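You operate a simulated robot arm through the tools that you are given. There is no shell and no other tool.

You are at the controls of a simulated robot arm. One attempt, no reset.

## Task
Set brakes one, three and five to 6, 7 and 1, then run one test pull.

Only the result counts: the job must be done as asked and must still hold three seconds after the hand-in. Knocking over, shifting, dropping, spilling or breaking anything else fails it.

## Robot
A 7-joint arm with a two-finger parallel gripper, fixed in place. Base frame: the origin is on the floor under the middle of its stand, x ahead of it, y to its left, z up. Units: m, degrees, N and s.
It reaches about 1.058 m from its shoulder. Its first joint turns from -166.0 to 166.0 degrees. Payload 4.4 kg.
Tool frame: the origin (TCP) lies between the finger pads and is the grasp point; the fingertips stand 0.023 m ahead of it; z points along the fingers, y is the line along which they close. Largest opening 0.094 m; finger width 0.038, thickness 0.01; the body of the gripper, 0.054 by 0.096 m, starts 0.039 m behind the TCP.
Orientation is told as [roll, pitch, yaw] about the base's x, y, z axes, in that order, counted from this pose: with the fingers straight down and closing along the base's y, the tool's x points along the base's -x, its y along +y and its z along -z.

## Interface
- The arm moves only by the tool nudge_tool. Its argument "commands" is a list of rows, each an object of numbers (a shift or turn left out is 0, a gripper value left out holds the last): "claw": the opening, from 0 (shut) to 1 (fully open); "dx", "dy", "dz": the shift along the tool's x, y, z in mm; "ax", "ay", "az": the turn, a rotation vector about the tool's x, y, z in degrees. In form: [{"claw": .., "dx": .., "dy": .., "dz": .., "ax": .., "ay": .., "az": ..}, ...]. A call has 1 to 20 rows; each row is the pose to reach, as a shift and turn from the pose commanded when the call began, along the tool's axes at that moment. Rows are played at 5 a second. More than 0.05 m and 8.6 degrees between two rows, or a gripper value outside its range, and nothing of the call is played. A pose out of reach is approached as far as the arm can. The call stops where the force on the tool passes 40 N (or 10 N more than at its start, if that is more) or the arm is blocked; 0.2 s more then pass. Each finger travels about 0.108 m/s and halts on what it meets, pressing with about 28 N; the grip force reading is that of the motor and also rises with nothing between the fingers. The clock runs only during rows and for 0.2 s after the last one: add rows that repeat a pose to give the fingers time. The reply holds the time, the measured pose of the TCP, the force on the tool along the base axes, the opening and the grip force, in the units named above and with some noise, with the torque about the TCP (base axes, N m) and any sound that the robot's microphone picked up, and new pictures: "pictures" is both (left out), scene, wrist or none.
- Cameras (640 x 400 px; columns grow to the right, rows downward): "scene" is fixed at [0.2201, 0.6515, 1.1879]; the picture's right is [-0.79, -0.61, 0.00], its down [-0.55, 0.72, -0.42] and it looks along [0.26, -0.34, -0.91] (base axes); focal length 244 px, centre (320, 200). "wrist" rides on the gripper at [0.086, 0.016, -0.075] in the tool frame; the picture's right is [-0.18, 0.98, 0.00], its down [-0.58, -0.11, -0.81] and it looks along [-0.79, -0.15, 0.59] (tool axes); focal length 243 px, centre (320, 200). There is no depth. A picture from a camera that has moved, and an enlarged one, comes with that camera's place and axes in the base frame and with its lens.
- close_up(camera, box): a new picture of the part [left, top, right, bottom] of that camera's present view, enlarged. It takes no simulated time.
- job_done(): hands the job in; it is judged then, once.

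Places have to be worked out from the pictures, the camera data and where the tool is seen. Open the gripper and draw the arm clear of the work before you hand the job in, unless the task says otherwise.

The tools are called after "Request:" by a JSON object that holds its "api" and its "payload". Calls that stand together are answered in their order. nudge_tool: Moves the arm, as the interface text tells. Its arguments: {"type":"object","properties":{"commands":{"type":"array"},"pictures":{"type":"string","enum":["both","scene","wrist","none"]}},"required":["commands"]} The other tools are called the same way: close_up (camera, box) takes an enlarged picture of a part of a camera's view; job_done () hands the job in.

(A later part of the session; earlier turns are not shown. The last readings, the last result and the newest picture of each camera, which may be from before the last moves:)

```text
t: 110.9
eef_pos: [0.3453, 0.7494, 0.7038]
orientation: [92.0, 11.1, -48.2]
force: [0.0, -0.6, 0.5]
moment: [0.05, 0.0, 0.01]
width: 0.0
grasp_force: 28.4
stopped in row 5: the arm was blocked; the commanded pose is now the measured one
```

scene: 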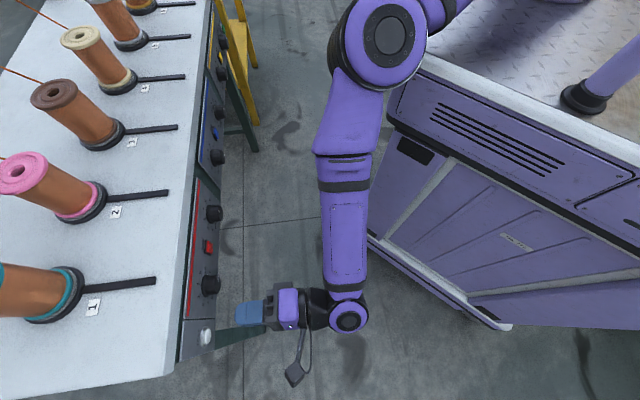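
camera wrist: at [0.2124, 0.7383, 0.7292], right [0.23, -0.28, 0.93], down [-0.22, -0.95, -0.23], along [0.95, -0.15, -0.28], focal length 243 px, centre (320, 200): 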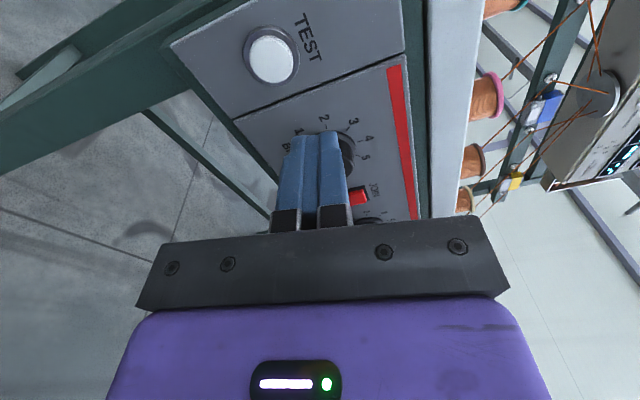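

The current arm posture blocks going further left and down, so I'll use the open fingers' span instead. With the gripper fully open at −45° roll, the lower-left finger lies 52 mm from the TCP and can press TEST while the hand stays up and to the right, and the other finger clears knob 1. I'll first back off into the free region.

Request:
{"api": "nudge_tool", "payload": {"commands": [{"claw": 0, "dx": -2, "dy": 4, "dz": -6}, {"claw": 0, "dx": -4, "dy": 8, "dz": -12}, {"claw": 0, "dx": -6.5, "dy": 12, "dz": -18}, {"claw": 0, "dx": -8.6, "dy": 15.9, "dz": -22}, {"claw": 0, "dx": -8.6, "dy": 15.9, "dz": -22}], "pictures": "none"}}

Request:
{"api": "nudge_tool", "payload": {"commands": [{"claw": 0, "az": 7}, {"claw": 0, "az": 14}, {"claw": 0, "az": 21}, {"claw": 0, "az": 28}, {"claw": 0, "az": 34}, {"claw": 0, "az": 34}], "pictures": "both"}}

```text
t: 112.1
eef_pos: [0.3251, 0.722, 0.7247]
orientation: [92.6, 11.2, -47.7]
force: [-1.5, 1.2, -0.1]
moment: [-0.01, 0.01, -0.03]
width: 0.0003
grasp_force: 27.9
```

```text
t: 113.5
eef_pos: [0.3265, 0.7229, 0.7255]
orientation: [93.6, 45.3, -45.6]
force: [-0.8, -0.2, 0.3]
moment: [0.0, -0.01, 0.02]
width: 0.0002
grasp_force: 28.0
camera wrist: at [0.2355, 0.708, 0.7949], right [0.53, -0.63, 0.56], down [-0.36, -0.77, -0.52], along [0.76, 0.08, -0.64], focal length 243 px, centre (320, 200)
```

scene: 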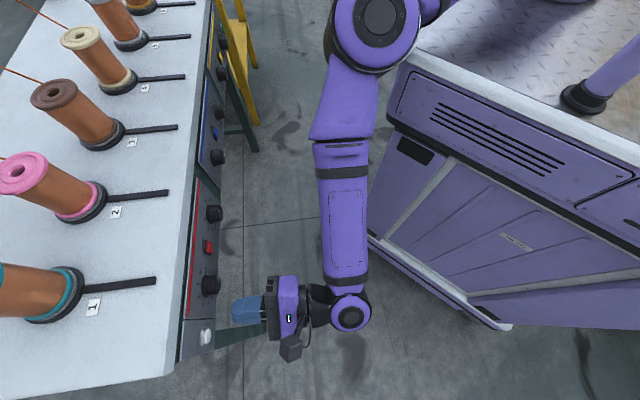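
wrist: 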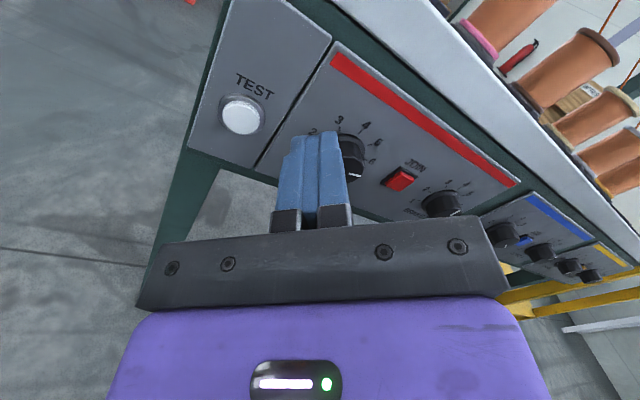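

The roll to −45° worked with no drift, and I have an unobstructed view of TEST. I'll enlarge it to locate it precisely in the tool frame.

Request:
{"api": "close_up", "payload": {"camera": "wrist", "box": [190, 50, 390, 190]}}

Request:
{"api": "close_up", "payload": {"camera": "scene", "box": [180, 270, 300, 360]}}

```text
2.86 times, centred on (290, 120) of wrist
camera zoom: at [0.2355, 0.708, 0.7949], right [0.53, -0.63, 0.56], down [-0.36, -0.77, -0.52], along [0.76, 0.08, -0.64], focal length 693 px, centre (406, 429)
```

zoom: 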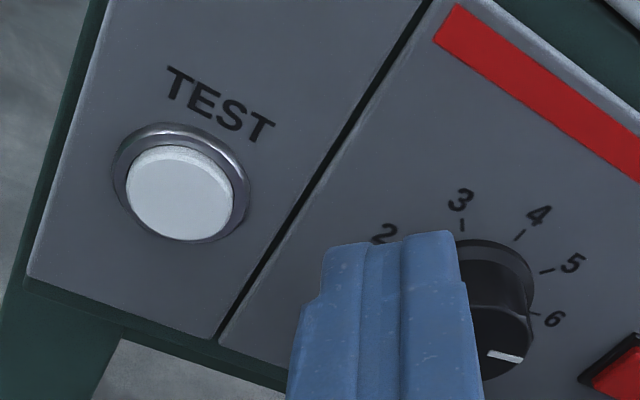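

```text
4.44 times, centred on (240, 315) of scene
camera zoom: at [0.2201, 0.6515, 1.1879], right [-0.79, -0.61, 0.0], down [-0.55, 0.72, -0.42], along [0.26, -0.34, -0.91], focal length 1086 px, centre (676, -311)
```

zoom: 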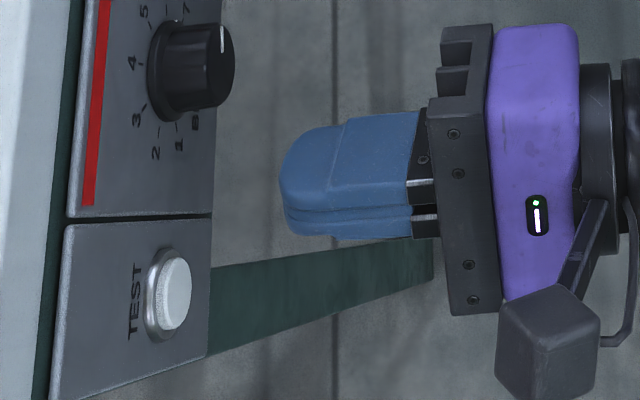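

TEST's cap centre is at about (−6.5, −59, +75) mm in the tool frame. Fully open, the lower finger lies at y = −52 mm, so I'll open, shift (−6.5, −6.8) mm, and advance 35 mm, stopping about 17 mm short.

Request:
{"api": "nudge_tool", "payload": {"commands": [{"claw": 0.3}, {"claw": 0.7}, {"claw": 1}, {"claw": 1, "dx": -3, "dy": -3, "dz": 5}, {"claw": 1, "dx": -6.5, "dy": -6.8, "dz": 12}, {"claw": 1, "dx": -6.5, "dy": -6.8, "dz": 20}, {"claw": 1, "dx": -6.5, "dy": -6.8, "dz": 28}, {"claw": 1, "dx": -6.5, "dy": -6.8, "dz": 35}, {"claw": 1, "dx": -6.5, "dy": -6.8, "dz": 35}], "pictures": "both"}}

Request:
{"api": "close_up", "payload": {"camera": "wrist", "box": [100, 50, 340, 230]}}

Request:
{"api": "close_up", "payload": {"camera": "scene", "box": [180, 270, 300, 360]}}

```text
t: 115.5
eef_pos: [0.3661, 0.7496, 0.7242]
orientation: [94.0, 45.6, -45.9]
force: [0.0, 0.2, 0.1]
moment: [-0.03, 0.0, 0.01]
width: 0.0939
grasp_force: 0.1
camera wrist: at [0.2749, 0.7353, 0.7946], right [0.53, -0.64, 0.55], down [-0.37, -0.76, -0.53], along [0.76, 0.07, -0.64], focal length 243 px, centre (320, 200)
```

scene: 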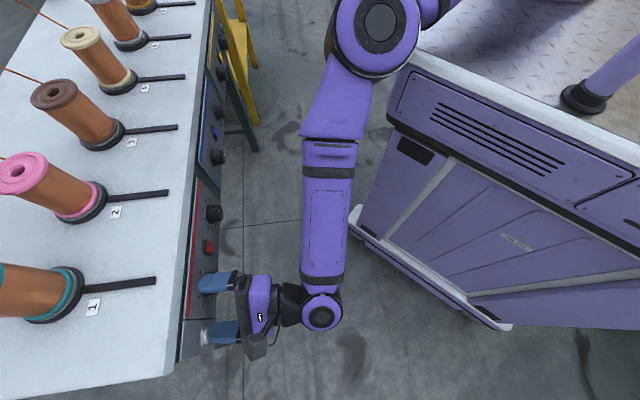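
wrist: 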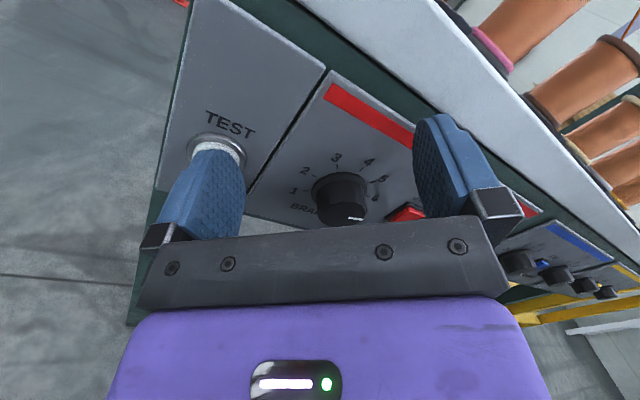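

```text
2.22 times, centred on (220, 140) of wrist
camera zoom: at [0.2749, 0.7353, 0.7946], right [0.53, -0.64, 0.55], down [-0.37, -0.76, -0.53], along [0.76, 0.07, -0.64], focal length 539 px, centre (542, 333)
```

zoom: 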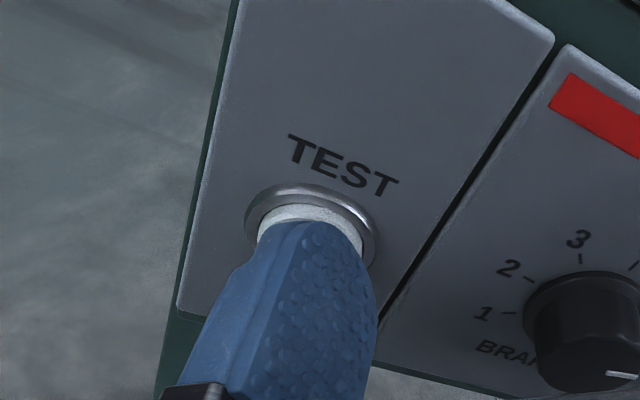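

```text
4.44 times, centred on (240, 315) of scene
camera zoom: at [0.2201, 0.6515, 1.1879], right [-0.79, -0.61, 0.0], down [-0.55, 0.72, -0.42], along [0.26, -0.34, -0.91], focal length 1086 px, centre (676, -311)
```

zoom: 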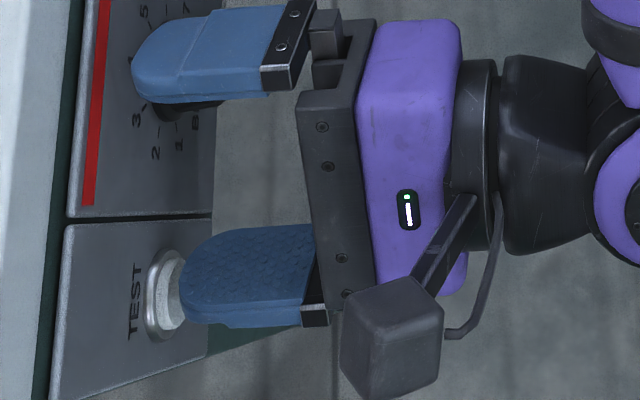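

The arm slid right/up again by about 10 mm, so this finger is now off the cap centre (I estimate 13 mm), with no contact made. The solver keeps relieving itself by pointing up and to lower azimuth, so I'll deliberately tilt that way. That also makes the lower-left finger lead. I'll back off 25 mm and tilt.

Request:
{"api": "nudge_tool", "payload": {"commands": [{"claw": 1, "dz": -8}, {"claw": 1, "dz": -16}, {"claw": 1, "dz": -25}, {"claw": 1, "dz": -25, "ax": -4.7, "ay": 0.9}, {"claw": 1, "dz": -25, "ax": -9.4, "ay": 1.9}, {"claw": 1, "dz": -25, "ax": -14.1, "ay": 2.8}, {"claw": 1, "dz": -25, "ax": -14.1, "ay": 2.8}], "pictures": "both"}}

```text
t: 116.7
eef_pos: [0.3811, 0.7388, 0.7473]
orientation: [104.7, 45.9, -44.6]
force: [-29.2, -28.4, -3.5]
moment: [-1.49, 1.27, 1.05]
width: 0.0911
grasp_force: 0.0
stopped in row 5: the force on the tool passed its limit at 104 N (the readings are from after the stop); the commanded pose is now the measured one
camera wrist: at [0.2823, 0.7302, 0.8071], right [0.4, -0.75, 0.53], down [-0.4, -0.66, -0.63], along [0.82, 0.05, -0.56], focal length 243 px, centre (320, 200)
```

scene: 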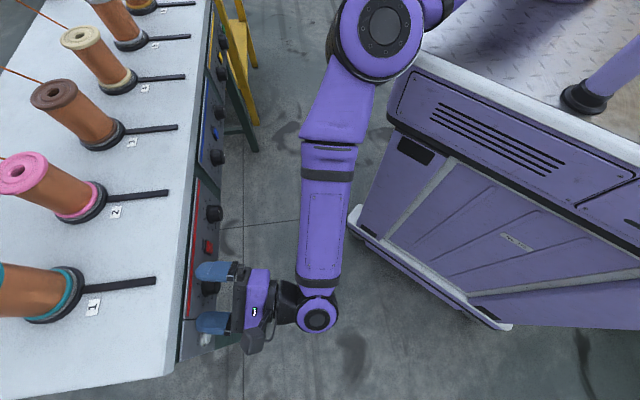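
wrist: 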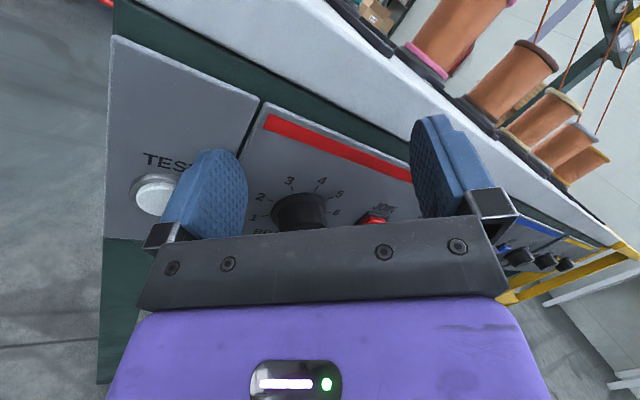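

The open hand swung forward and the lower finger touched the panel beside TEST; the microphone reported nothing. I'll ease straight off the panel, moving slightly right in small steps.

Request:
{"api": "nudge_tool", "payload": {"commands": [{"claw": 1, "dx": -1.7, "dy": 3, "dz": -4.4}, {"claw": 1, "dx": -3.4, "dy": 6, "dz": -8.8}, {"claw": 1, "dx": -5.1, "dy": 9, "dz": -13.2}, {"claw": 1, "dx": -5.1, "dy": 9, "dz": -13.2}], "pictures": "both"}}

```text
t: 117.7
eef_pos: [0.3717, 0.7237, 0.7506]
orientation: [105.3, 45.9, -44.0]
force: [0.1, 0.8, -1.0]
moment: [0.0, -0.05, -0.02]
width: 0.0939
grasp_force: 0.1
camera wrist: at [0.2726, 0.7126, 0.8106], right [0.4, -0.75, 0.53], down [-0.39, -0.66, -0.64], along [0.83, 0.05, -0.56], focal length 243 px, centre (320, 200)
```

scene: 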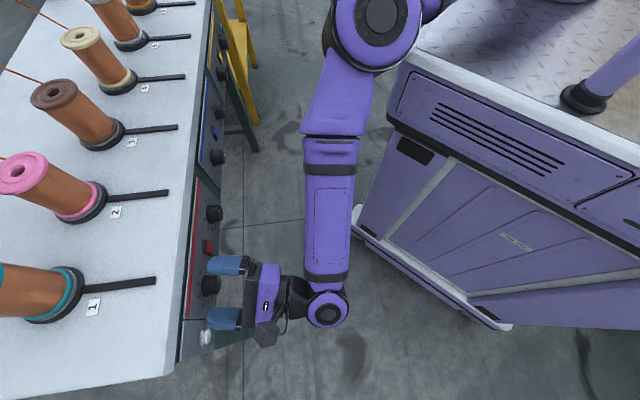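
wrist: 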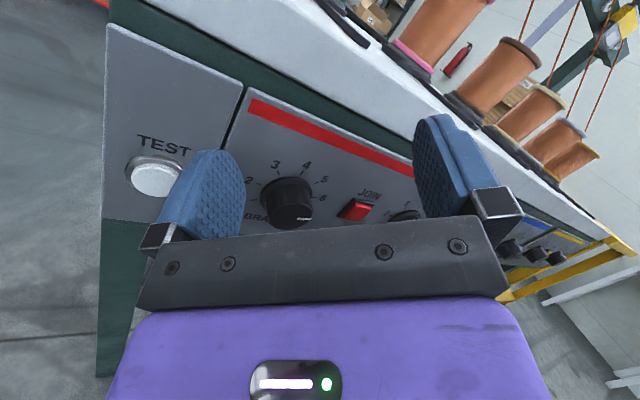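

The hand is clear with zero force. Past behaviour suggests the elbow got swung out because the wrist roll was saturated on its positive side. I'll go back to open space in front of the panel first, then unwind the roll.

Request:
{"api": "nudge_tool", "payload": {"commands": [{"claw": 0.9, "dx": -4, "dy": 6, "dz": -14}, {"claw": 0.7, "dx": -18, "dy": 26, "dz": -24}, {"claw": 0.5, "dx": -34, "dy": 49, "dz": -34}, {"claw": 0.5, "dx": -50, "dy": 72, "dz": -44}, {"claw": 0.5, "dx": -66, "dy": 96, "dz": -53}, {"claw": 0.5, "dx": -81, "dy": 119, "dz": -62}, {"claw": 0.5, "dx": -81, "dy": 119, "dz": -62}], "pictures": "both"}}

```text
t: 119.3
eef_pos: [0.398, 0.5701, 0.7624]
orientation: [105.3, 45.9, -44.0]
force: [-0.3, -0.9, -0.4]
moment: [0.0, -0.01, -0.04]
width: 0.0469
grasp_force: 0.0
camera wrist: at [0.3006, 0.5593, 0.8206], right [0.4, -0.75, 0.53], down [-0.39, -0.66, -0.64], along [0.83, 0.05, -0.56], focal length 243 px, centre (320, 200)
```

scene: 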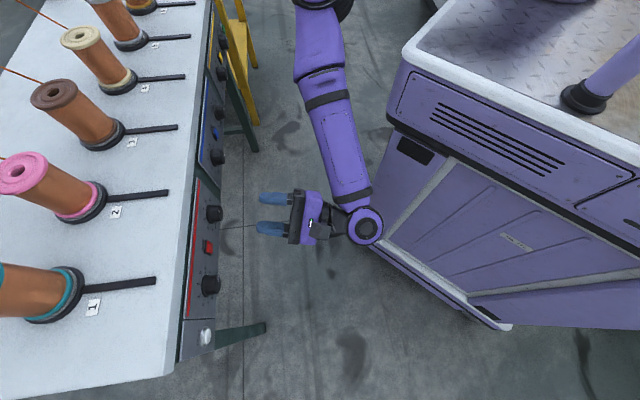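
wrist: 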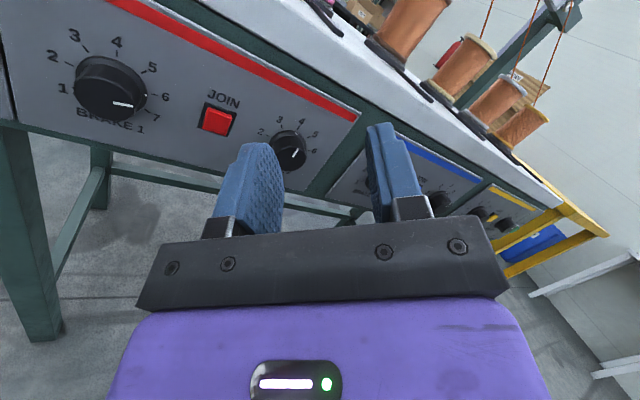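

The move tracked cleanly. Before unwinding, I'll check brakes 1 and 2 from this view.

Request:
{"api": "close_up", "payload": {"camera": "wrist", "box": [30, 20, 190, 140]}}

Request:
{"api": "close_up", "payload": {"camera": "wrist", "box": [240, 100, 340, 180]}}

Request:
{"api": "close_up", "payload": {"camera": "scene", "box": [180, 190, 250, 310]}}

```text
3.33 times, centred on (110, 80) of wrist
camera zoom: at [0.3006, 0.5593, 0.8206], right [0.4, -0.75, 0.53], down [-0.39, -0.66, -0.64], along [0.83, 0.05, -0.56], focal length 809 px, centre (1020, 600)
```

zoom: 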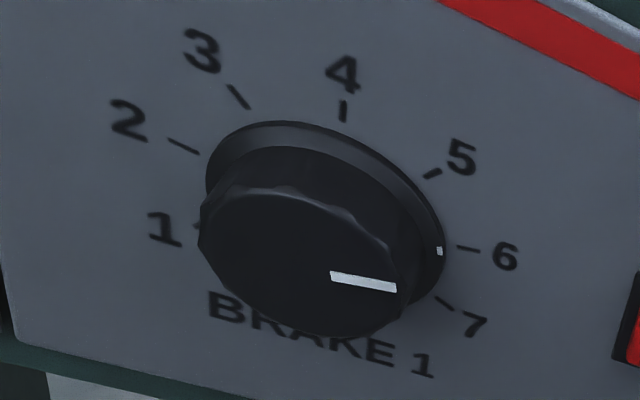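

```text
5.00 times, centred on (290, 140) of wrist
camera zoom: at [0.3006, 0.5593, 0.8206], right [0.4, -0.75, 0.53], down [-0.39, -0.66, -0.64], along [0.83, 0.05, -0.56], focal length 1213 px, centre (470, 500)
```

zoom: 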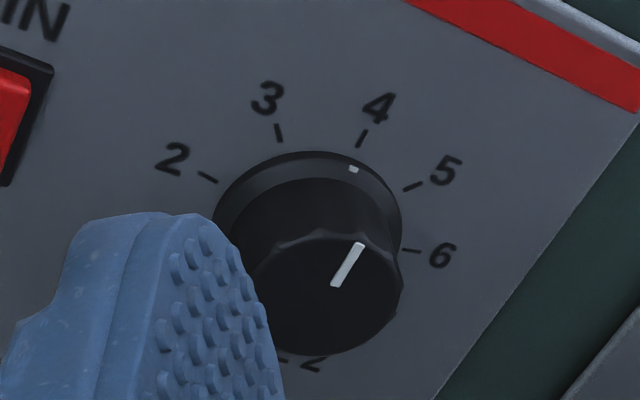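

```text
3.33 times, centred on (215, 250) of scene
camera zoom: at [0.2201, 0.6515, 1.1879], right [-0.79, -0.61, 0.0], down [-0.55, 0.72, -0.42], along [0.26, -0.34, -0.91], focal length 814 px, centre (670, 33)
```

zoom: 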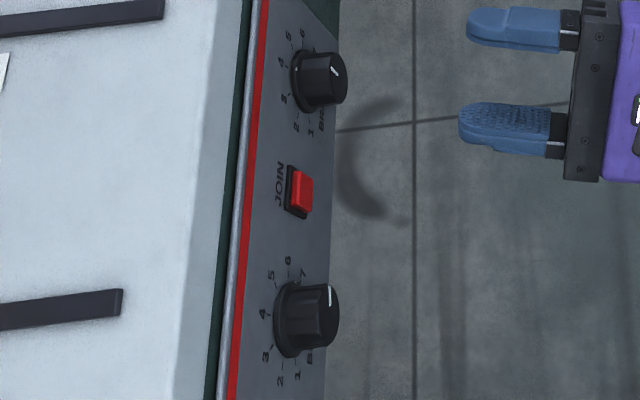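

Brake 1's skirt mark lines up with 6 and brake 2 is at 4; JOIN is still proud. Now I'll unwind the hand roll in the negative direction here in open space.

Request:
{"api": "nudge_tool", "payload": {"commands": [{"claw": 0.3, "az": -8.5}, {"claw": 0.1, "az": -17}, {"claw": 0, "az": -25.5}, {"claw": 0, "az": -34}, {"claw": 0, "az": -42.5}, {"claw": 0, "az": -51}, {"claw": 0, "az": -59.5}, {"claw": 0, "az": -68}, {"claw": 0, "az": -76.5}, {"claw": 0, "az": -85}, {"claw": 0, "az": -93.5}, {"claw": 0, "az": -102}, {"claw": 0, "az": -110.5}, {"claw": 0, "az": -119}, {"claw": 0, "az": -127.5}, {"claw": 0, "az": -135}, {"claw": 0, "az": -135}], "pictures": "both"}}

```text
t: 122.9
eef_pos: [0.3995, 0.5714, 0.7594]
orientation: [170.3, -79.3, -135.3]
force: [-0.4, 0.5, 0.3]
moment: [-0.01, -0.02, -0.06]
width: 0.0
grasp_force: 28.2
camera wrist: at [0.3415, 0.5534, 0.6625], right [-0.59, 0.78, 0.21], down [-0.66, -0.62, 0.42], along [0.46, 0.11, 0.88], focal length 243 px, centre (320, 200)
```

scene: 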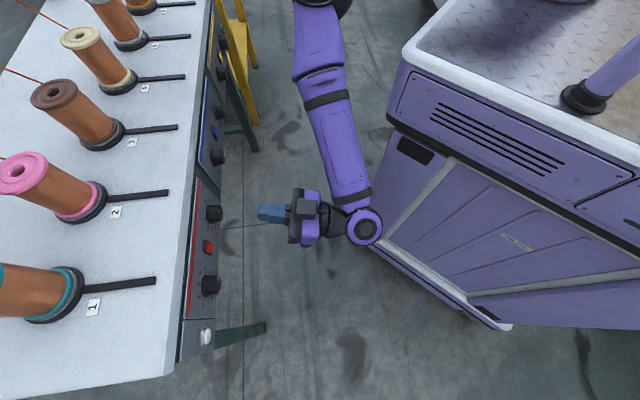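
wrist: 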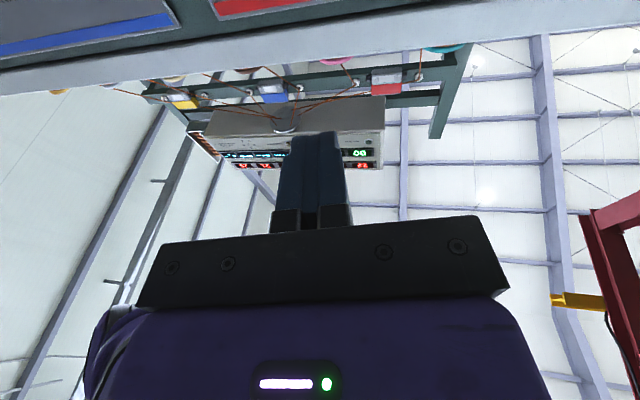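

Roll −180° was reached with the same elbow posture. This view from below also shows a readout unit above the bench, so I'll take a closer look at it.

Request:
{"api": "close_up", "payload": {"camera": "wrist", "box": [180, 100, 400, 190]}}

Request:
{"api": "nudge_tool", "payload": {"commands": [{"az": -8.5}, {"az": -17}, {"az": -25.5}, {"az": -34}, {"az": -42.5}, {"az": -51}, {"az": -59.5}, {"az": -68}, {"az": -76.5}, {"az": -85}, {"az": -93.5}, {"az": -102}, {"az": -110.5}, {"az": -119}, {"az": -127.5}, {"az": -135}, {"az": -135}], "pictures": "both"}}

```text
2.91 times, centred on (290, 145) of wrist
camera zoom: at [0.3415, 0.5534, 0.6625], right [-0.59, 0.78, 0.21], down [-0.66, -0.62, 0.42], along [0.46, 0.11, 0.88], focal length 706 px, centre (407, 360)
```

zoom: 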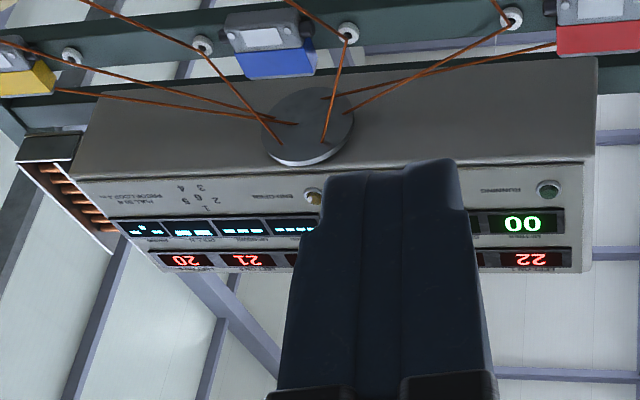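

```text
t: 126.5
eef_pos: [0.4003, 0.5706, 0.76]
orientation: [-104.4, 42.3, 115.1]
force: [0.5, 0.1, 0.4]
moment: [0.0, -0.02, -0.03]
width: 0.0002
grasp_force: 27.7
out of reach, approached as far as the arm can: row 15, 16
camera wrist: at [0.3748, 0.4628, 0.7937], right [0.43, -0.35, -0.83], down [-0.89, -0.01, -0.46], along [0.15, 0.94, -0.32], focal length 243 px, centre (320, 200)
```

scene: 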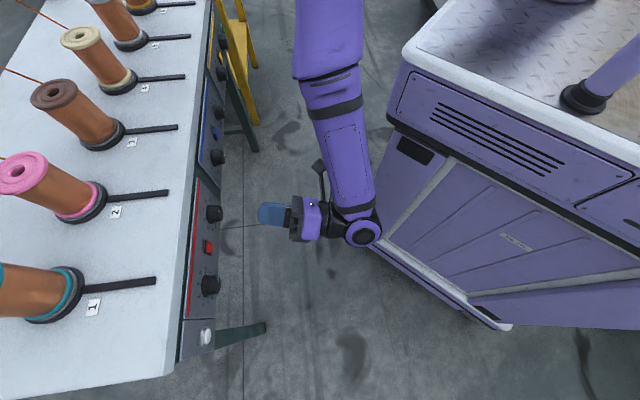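
wrist: 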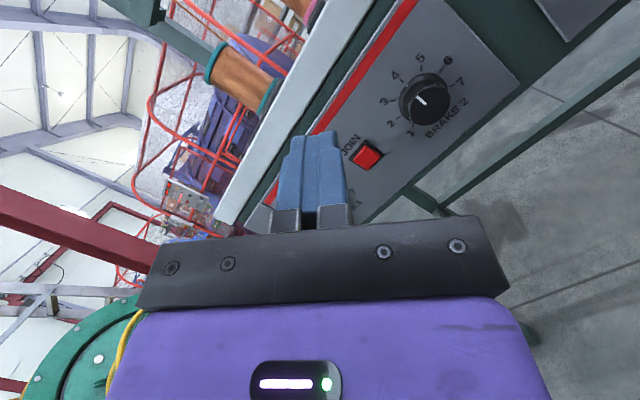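

The roll reached about −315°, and the elbow has started to lift as the wrist saturates on the other side, which is the change I want. I'll keep rolling a little further.

Request:
{"api": "nudge_tool", "payload": {"commands": [{"az": -6}, {"az": -12}, {"az": -18}, {"az": -24}, {"az": -30}, {"az": -36}, {"az": -42}, {"az": -42}, {"az": -42}], "pictures": "both"}}

```text
t: 128.5
eef_pos: [0.3985, 0.5708, 0.7617]
orientation: [-155.3, 78.4, 60.0]
force: [0.5, 0.1, 0.4]
moment: [-0.01, -0.01, -0.02]
width: 0.0
grasp_force: 27.7
camera wrist: at [0.3394, 0.5009, 0.8305], right [0.59, -0.76, -0.26], down [-0.65, -0.26, -0.71], along [0.47, 0.59, -0.66], focal length 243 px, centre (320, 200)
```

scene: 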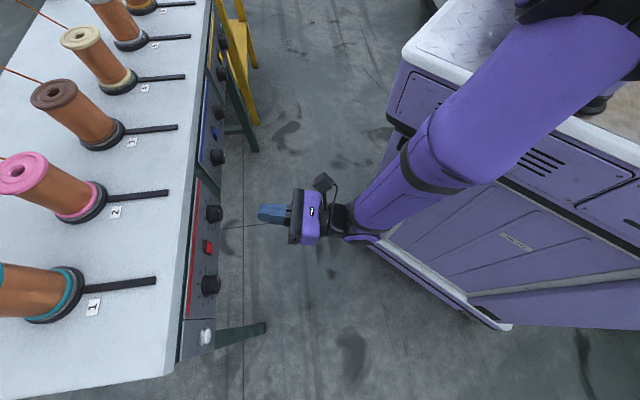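
wrist: 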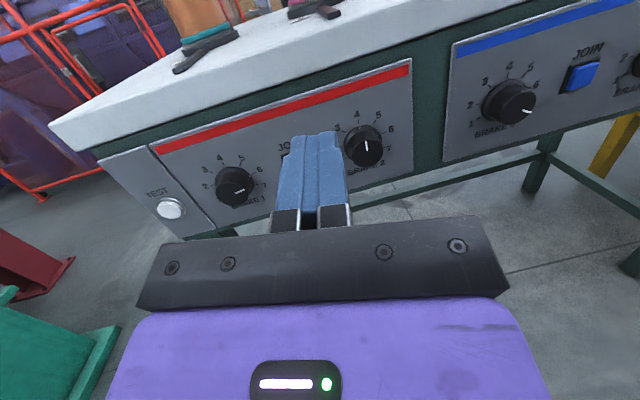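

That worked: the elbow has swung up over the arm, and the TCP hasn't moved. I'll square the hand to the panel again (azimuth +10°, level) and add a few degrees of positive roll for wrist margin.

Request:
{"api": "nudge_tool", "payload": {"commands": [{"ax": 3, "ay": -3.8, "az": 0.6}, {"ax": 6, "ay": -7.5, "az": 1.2}, {"ax": 9, "ay": -11.3, "az": 1.85}, {"ax": 9, "ay": -11.3, "az": 1.85}], "pictures": "none"}}

Request:
{"api": "nudge_tool", "payload": {"commands": [{"az": 5}, {"az": 10}, {"az": 15}, {"az": 15}], "pictures": "both"}}

```text
t: 129.5
eef_pos: [0.3988, 0.5703, 0.7617]
orientation: [-90.9, 84.2, 134.0]
force: [-0.3, -0.3, 0.3]
moment: [-0.01, -0.02, 0.02]
width: 0.0
grasp_force: 27.9
```

```text
t: 130.5
eef_pos: [0.399, 0.5713, 0.7612]
orientation: [-90.3, 69.2, 134.5]
force: [0.4, 0.4, 0.7]
moment: [0.01, -0.01, -0.02]
width: 0.0003
grasp_force: 27.4
camera wrist: at [0.3783, 0.4854, 0.8365], right [0.6, -0.6, -0.52], down [-0.79, -0.35, -0.51], along [0.12, 0.72, -0.69], focal length 243 px, centre (320, 200)
```

scene: 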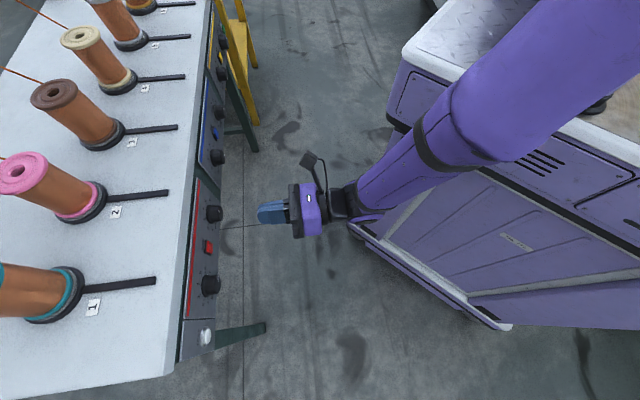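
wrist: 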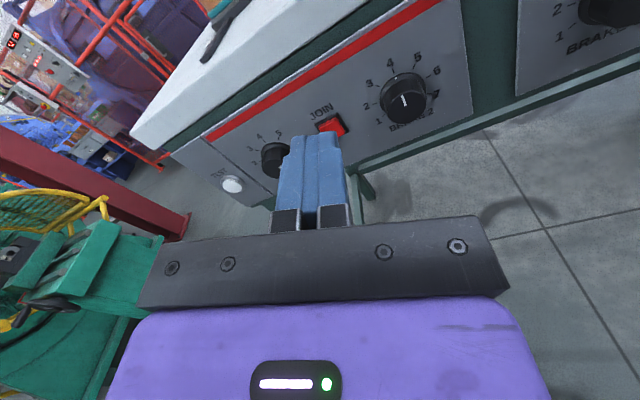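

The hand is square again (azimuth 44.8°, level, roll +21°) with a healthy elbow posture. I'll move halfway toward TEST and check tracking.

Request:
{"api": "nudge_tool", "payload": {"commands": [{"claw": 0, "dx": -14, "dy": -15, "dz": 4}, {"claw": 0, "dx": -28, "dy": -30, "dz": 8}, {"claw": 0, "dx": -42, "dy": -45, "dz": 12}, {"claw": 0, "dx": -56, "dy": -60, "dz": 16}, {"claw": 0, "dx": -71, "dy": -74, "dz": 20}, {"claw": 0, "dx": -71, "dy": -74, "dz": 20}], "pictures": "both"}}

```text
t: 131.9
eef_pos: [0.3471, 0.6531, 0.72]
orientation: [-90.4, 69.1, 134.8]
force: [0.0, 0.9, 0.0]
moment: [0.0, -0.02, 0.04]
width: 0.0003
grasp_force: 28.0
camera wrist: at [0.3265, 0.5683, 0.7943], right [0.6, -0.6, -0.52], down [-0.79, -0.35, -0.51], along [0.12, 0.72, -0.69], focal length 243 px, centre (320, 200)
```

scene: 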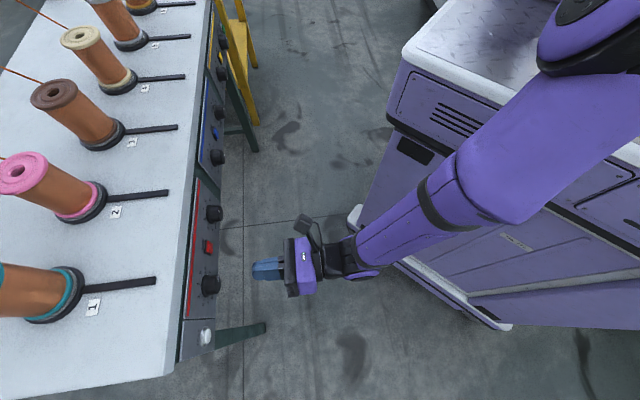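
wrist: 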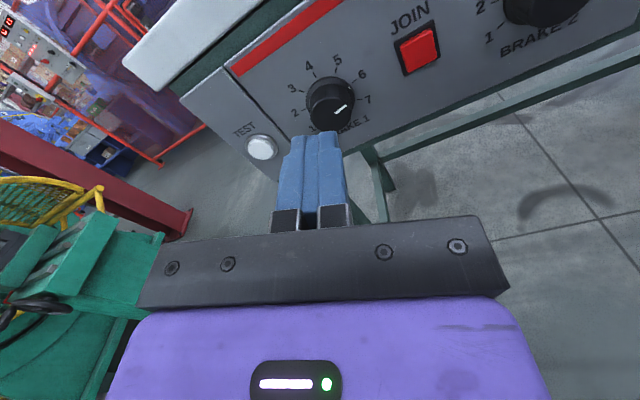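

Tracking is exact now. I'll continue the second half to line up in front of TEST, still about 65 mm off.

Request:
{"api": "nudge_tool", "payload": {"commands": [{"claw": 0, "dx": -14, "dy": -15, "dz": 5}, {"claw": 0, "dx": -28, "dy": -30, "dz": 10}, {"claw": 0, "dx": -42, "dy": -45, "dz": 15}, {"claw": 0, "dx": -56, "dy": -60, "dz": 20}, {"claw": 0, "dx": -70, "dy": -74.6, "dz": 25}, {"claw": 0, "dx": -70, "dy": -74.6, "dz": 25}], "pictures": "both"}}

Request:
{"api": "close_up", "payload": {"camera": "wrist", "box": [230, 40, 410, 180]}}

Request:
{"api": "close_up", "payload": {"camera": "scene", "box": [180, 270, 300, 360]}}

```text
t: 133.5
eef_pos: [0.3528, 0.7287, 0.6907]
orientation: [-90.4, 68.3, 131.4]
force: [0.6, -0.2, 0.3]
moment: [0.04, -0.02, -0.01]
width: 0.0
grasp_force: 27.8
out of reach, approached as far as the arm can: row 5, 6
stopped in row 6: the arm was blocked; the commanded pose is now the measured one
camera wrist: at [0.3282, 0.6436, 0.7658], right [0.56, -0.63, -0.53], down [-0.81, -0.3, -0.5], along [0.16, 0.72, -0.68], focal length 243 px, centre (320, 200)
```

scene: 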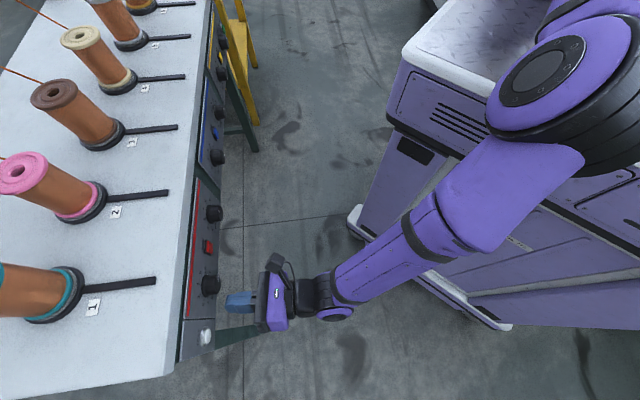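
wrist: 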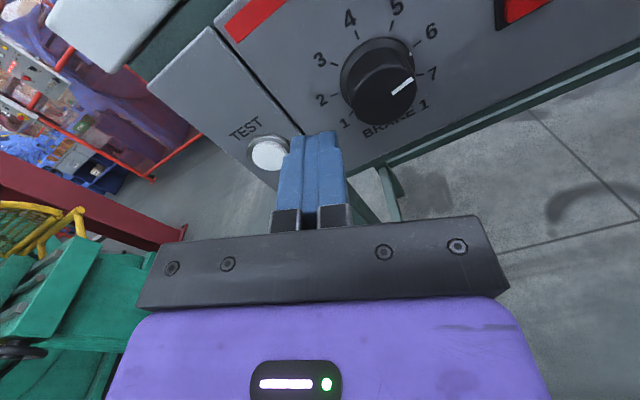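

```text
2.86 times, centred on (320, 110) of wrist
camera zoom: at [0.3282, 0.6436, 0.7658], right [0.56, -0.63, -0.53], down [-0.81, -0.3, -0.5], along [0.16, 0.72, -0.68], focal length 693 px, centre (320, 457)
```

zoom: 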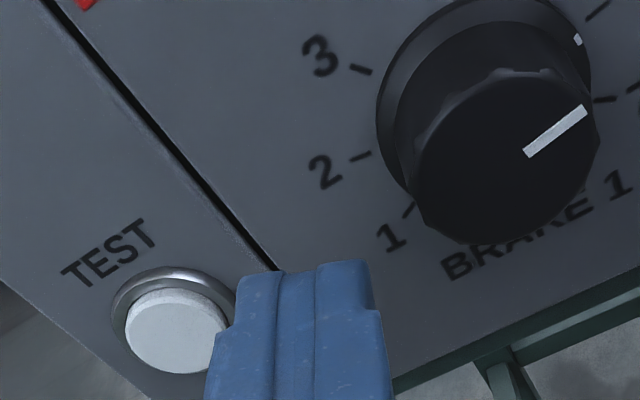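

```text
4.44 times, centred on (240, 315) of scene
camera zoom: at [0.2201, 0.6515, 1.1879], right [-0.79, -0.61, 0.0], down [-0.55, 0.72, -0.42], along [0.26, -0.34, -0.91], focal length 1086 px, centre (676, -311)
```

zoom: 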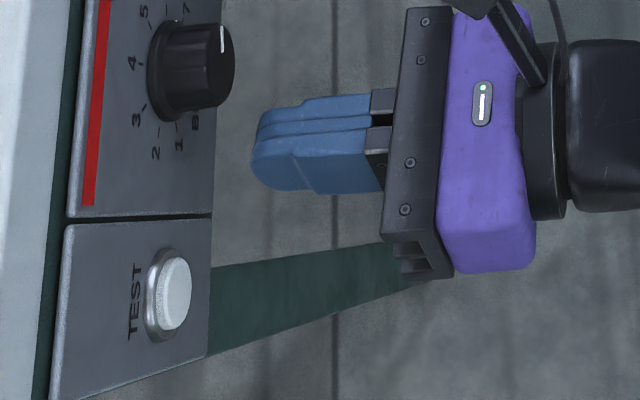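

The new posture reached much further and only the last bit at that retreated depth was out of reach, so the limit eases nearer the panel and with a slightly larger hand azimuth. I'll turn the hand about 10° left (about 7° oblique, harmless for a push-button) and then slide left at this depth.

Request:
{"api": "nudge_tool", "payload": {"commands": [{"claw": 0, "ax": 5, "ay": -2}, {"claw": 0, "ax": 9.85, "ay": -3.92}, {"claw": 0, "ax": 9.85, "ay": -3.92}], "pictures": "none"}}

Request:
{"api": "nudge_tool", "payload": {"commands": [{"claw": 0, "dx": -6, "dy": -9, "dz": 2.5}, {"claw": 0, "dx": -12, "dy": -18, "dz": 5}, {"claw": 0, "dx": -12, "dy": -18, "dz": 5}], "pictures": "both"}}

```text
t: 134.3
eef_pos: [0.3524, 0.7282, 0.6889]
orientation: [-89.9, 68.4, 142.5]
force: [-0.6, 0.5, 0.3]
moment: [0.01, -0.01, -0.03]
width: 0.0
grasp_force: 28.0
```

```text
t: 135.1
eef_pos: [0.3285, 0.7477, 0.6913]
orientation: [-91.0, 68.1, 141.8]
force: [0.5, 0.3, -0.4]
moment: [0.02, -0.01, -0.01]
width: 0.0
grasp_force: 28.3
camera wrist: at [0.3213, 0.6595, 0.7655], right [0.67, -0.51, -0.54], down [-0.74, -0.45, -0.5], along [0.02, 0.74, -0.68], focal length 243 px, centre (320, 200)
```

scene: 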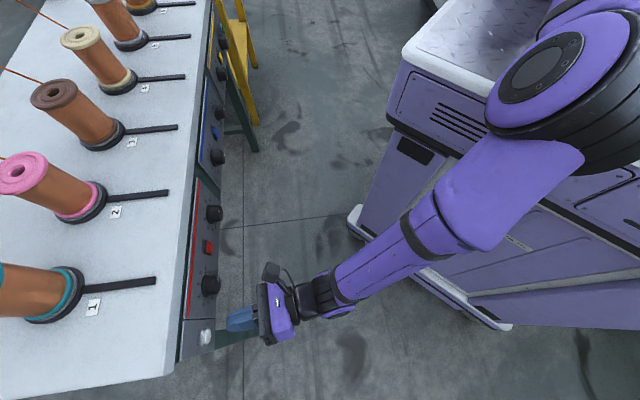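
wrist: 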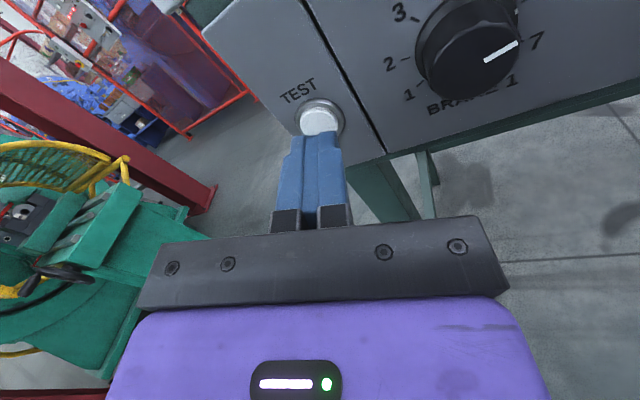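

Much better: TEST is now almost straight ahead of the closed fingertips. I'll enlarge to get the remaining offset.

Request:
{"api": "close_up", "payload": {"camera": "wrist", "box": [250, 60, 390, 170]}}

Request:
{"api": "close_up", "payload": {"camera": "scene", "box": [180, 280, 290, 360]}}

```text
3.64 times, centred on (320, 115) of wrist
camera zoom: at [0.3213, 0.6595, 0.7655], right [0.67, -0.51, -0.54], down [-0.74, -0.45, -0.5], along [0.02, 0.74, -0.68], focal length 882 px, centre (320, 509)
```

zoom: 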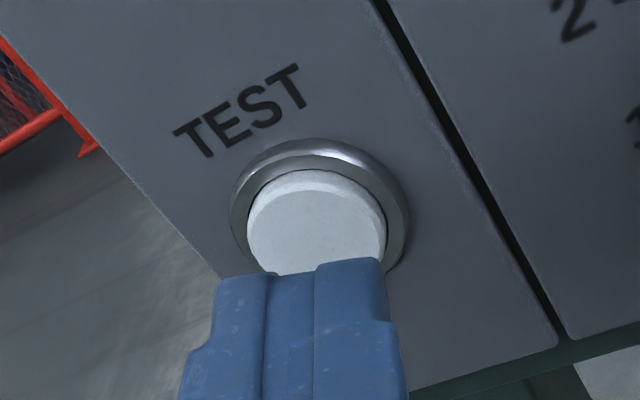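

```text
5.00 times, centred on (235, 320) of scene
camera zoom: at [0.2201, 0.6515, 1.1879], right [-0.79, -0.61, 0.0], down [-0.55, 0.72, -0.42], along [0.26, -0.34, -0.91], focal length 1221 px, centre (745, -400)
```

zoom: 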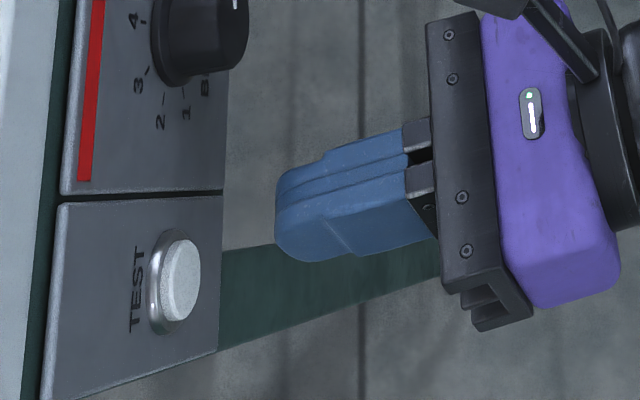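

TEST's cap centre is about (−12, −3, +61) mm in the tool frame. I'll apply the lateral correction and advance 15 mm, then check again before pressing.

Request:
{"api": "nudge_tool", "payload": {"commands": [{"claw": 0, "dx": -4, "dy": -1, "dz": 4}, {"claw": 0, "dx": -8, "dy": -2, "dz": 8}, {"claw": 0, "dx": -12.5, "dy": -3, "dz": 12}, {"claw": 0, "dx": -12.5, "dy": -3, "dz": 15}, {"claw": 0, "dx": -12.5, "dy": -3, "dz": 15}], "pictures": "both"}}

Request:
{"api": "close_up", "payload": {"camera": "wrist", "box": [250, 60, 390, 170]}}

Request:
{"api": "close_up", "payload": {"camera": "scene", "box": [180, 280, 290, 360]}}

```text
t: 136.3
eef_pos: [0.3258, 0.7638, 0.6807]
orientation: [-91.3, 68.4, 141.8]
force: [0.1, 0.2, 0.0]
moment: [-0.02, 0.06, 0.01]
width: 0.0
grasp_force: 27.9
camera wrist: at [0.3174, 0.675, 0.7558], right [0.68, -0.51, -0.53], down [-0.73, -0.45, -0.51], along [0.02, 0.73, -0.68], focal length 243 px, centre (320, 200)
```

scene: 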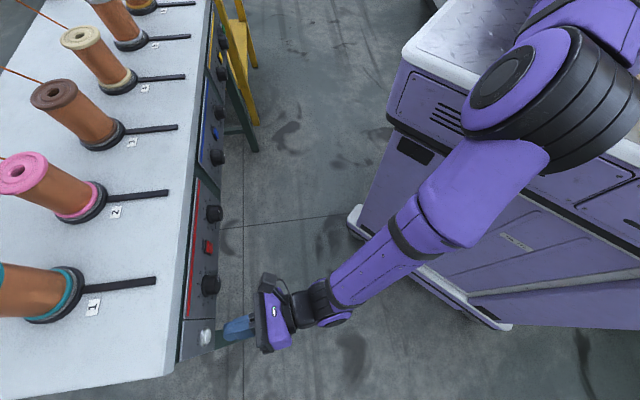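
wrist: 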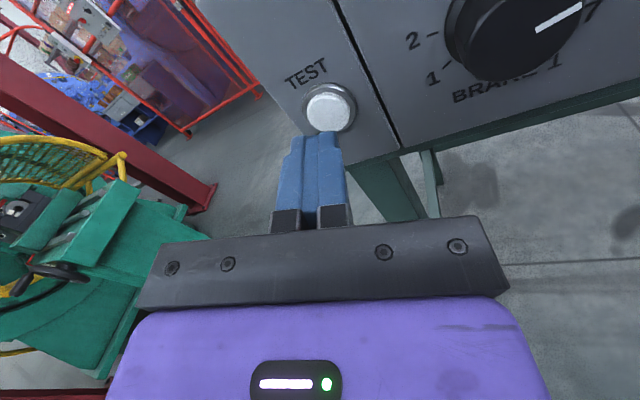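

```text
3.64 times, centred on (320, 115) of wrist
camera zoom: at [0.3174, 0.675, 0.7558], right [0.68, -0.51, -0.53], down [-0.73, -0.45, -0.51], along [0.02, 0.73, -0.68], focal length 882 px, centre (320, 509)
```

zoom: 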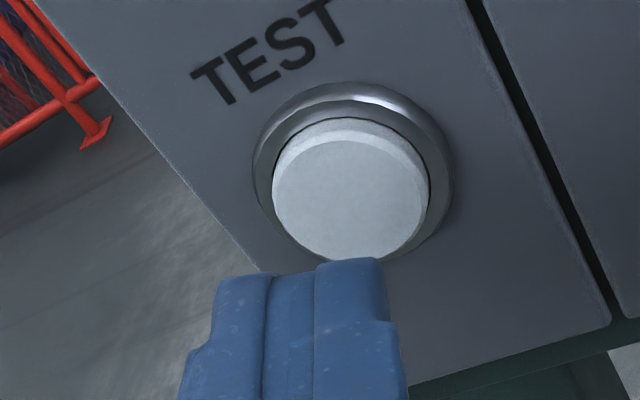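

```text
5.00 times, centred on (235, 320) of scene
camera zoom: at [0.2201, 0.6515, 1.1879], right [-0.79, -0.61, 0.0], down [-0.55, 0.72, -0.42], along [0.26, -0.34, -0.91], focal length 1221 px, centre (745, -400)
```

zoom: 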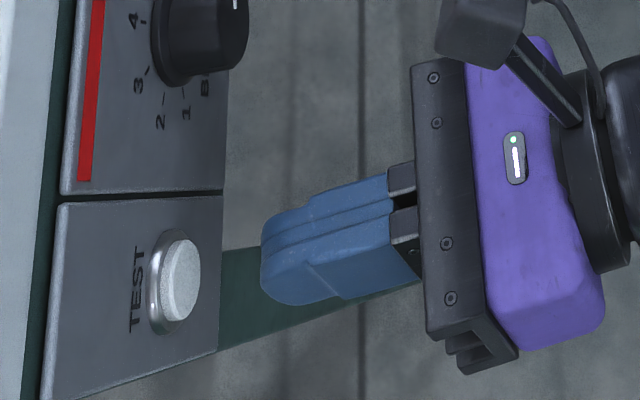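

Position tracking is good now: the TEST centre is only about 4–5 mm toward +y and contact should come after about 27 mm. I'll correct y by 4 mm and advance 22 mm, just short of contact.

Request:
{"api": "nudge_tool", "payload": {"commands": [{"claw": 0, "dy": 2, "dz": 6}, {"claw": 0, "dy": 4, "dz": 12}, {"claw": 0, "dy": 4, "dz": 18}, {"claw": 0, "dy": 4, "dz": 22}, {"claw": 0, "dy": 4, "dz": 22}], "pictures": "both"}}

Request:
{"api": "close_up", "payload": {"camera": "wrist", "box": [250, 60, 390, 170]}}

Request:
{"api": "close_up", "payload": {"camera": "scene", "box": [180, 280, 290, 360]}}

```text
t: 137.5
eef_pos: [0.3416, 0.7787, 0.6799]
orientation: [-91.3, 68.5, 142.0]
force: [-0.4, -0.1, 0.4]
moment: [0.01, 0.0, 0.0]
width: 0.0002
grasp_force: 27.6
camera wrist: at [0.3328, 0.6907, 0.7545], right [0.68, -0.51, -0.53], down [-0.73, -0.45, -0.51], along [0.02, 0.73, -0.68], focal length 243 px, centre (320, 200)
```

scene: 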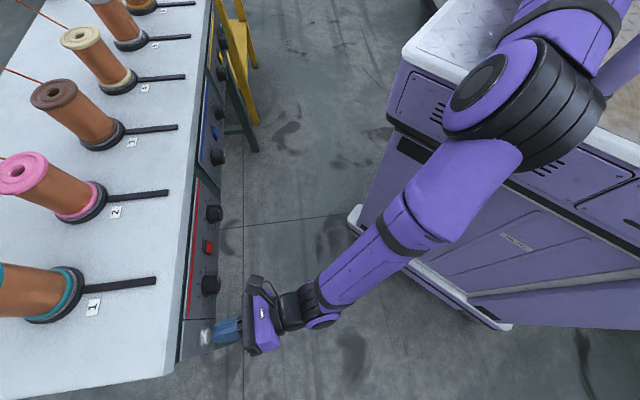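
wrist: 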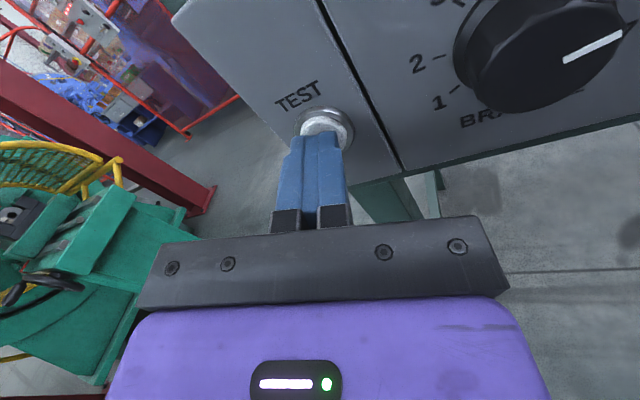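

```text
3.64 times, centred on (320, 115) of wrist
camera zoom: at [0.3328, 0.6907, 0.7545], right [0.68, -0.51, -0.53], down [-0.73, -0.45, -0.51], along [0.02, 0.73, -0.68], focal length 882 px, centre (320, 509)
```

zoom: 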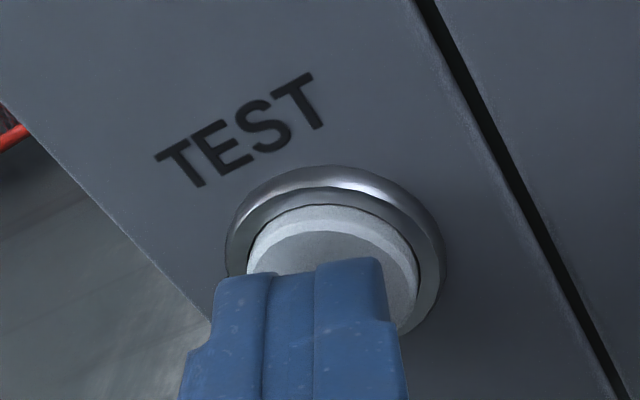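

```text
5.00 times, centred on (235, 320) of scene
camera zoom: at [0.2201, 0.6515, 1.1879], right [-0.79, -0.61, 0.0], down [-0.55, 0.72, -0.42], along [0.26, -0.34, -0.91], focal length 1221 px, centre (745, -400)
```

zoom: 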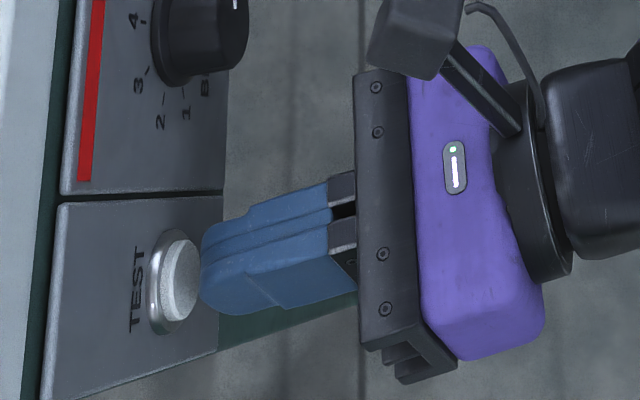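

The closed fingertips are centred on the cap with about 6 mm to go. I'll press slowly in 1 mm rows, relying on the force stop and listening for a click.

Request:
{"api": "nudge_tool", "payload": {"commands": [{"claw": 0, "dz": 1}, {"claw": 0, "dz": 2}, {"claw": 0, "dz": 3}, {"claw": 0, "dz": 4}, {"claw": 0, "dz": 5}, {"claw": 0, "dz": 6}, {"claw": 0, "dz": 7}, {"claw": 0, "dz": 8}, {"claw": 0, "dz": 9}], "pictures": "both"}}

```text
t: 139.5
eef_pos: [0.3442, 0.7862, 0.6835]
orientation: [-91.6, 68.5, 141.5]
force: [-2.8, -3.6, -0.8]
moment: [0.04, 0.0, -0.06]
width: 0.0
grasp_force: 28.3
heard: click
camera wrist: at [0.3376, 0.6991, 0.7573], right [0.68, -0.5, -0.53], down [-0.73, -0.45, -0.51], along [0.02, 0.74, -0.68], focal length 243 px, centre (320, 200)
```

scene: 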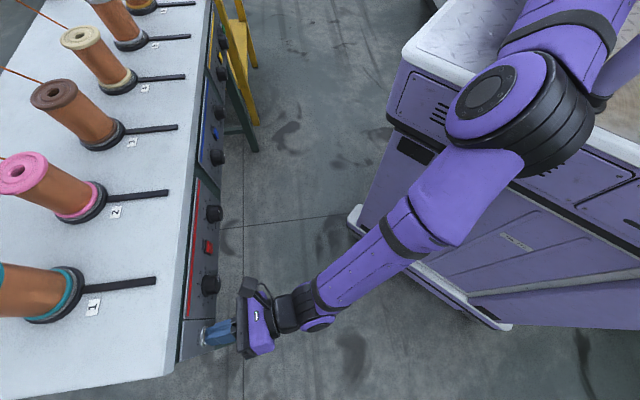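
wrist: 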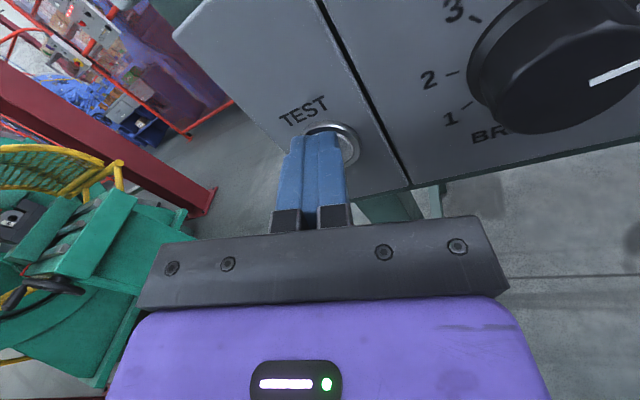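

I heard the click with only about 5 N: TEST has been pressed once. I'll back straight off along the same line.

Request:
{"api": "nudge_tool", "payload": {"commands": [{"claw": 0, "dz": -6}, {"claw": 0, "dz": -12}, {"claw": 0, "dz": -18}, {"claw": 0, "dz": -24}, {"claw": 0, "dz": -28}, {"claw": 0, "dz": -28}], "pictures": "both"}}

```text
t: 140.9
eef_pos: [0.3311, 0.7631, 0.6814]
orientation: [-91.2, 68.4, 142.0]
force: [1.0, -0.4, 0.5]
moment: [-0.02, 0.0, 0.02]
width: 0.0005
grasp_force: 27.6
heard: click
camera wrist: at [0.3223, 0.6751, 0.7552], right [0.68, -0.51, -0.53], down [-0.73, -0.45, -0.51], along [0.02, 0.73, -0.68], focal length 243 px, centre (320, 200)
```

scene: 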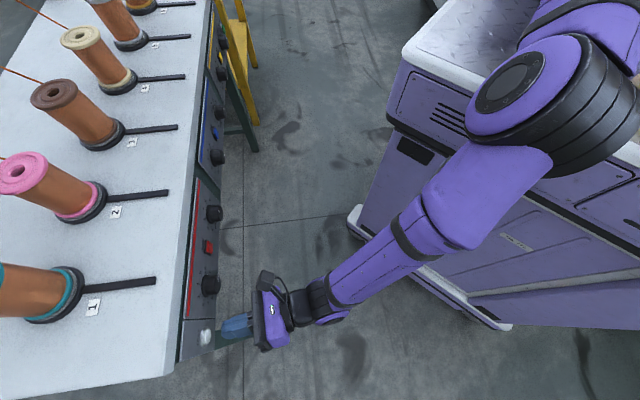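
wrist: 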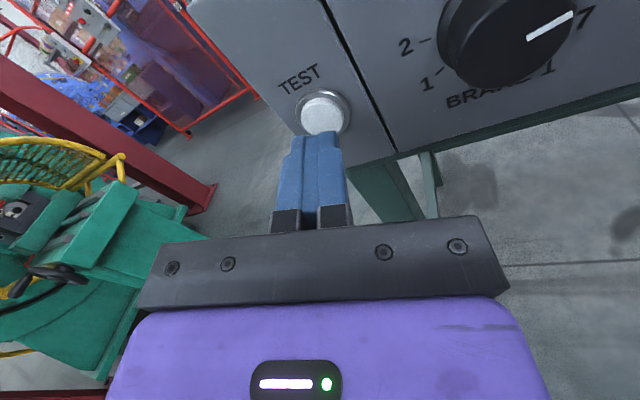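

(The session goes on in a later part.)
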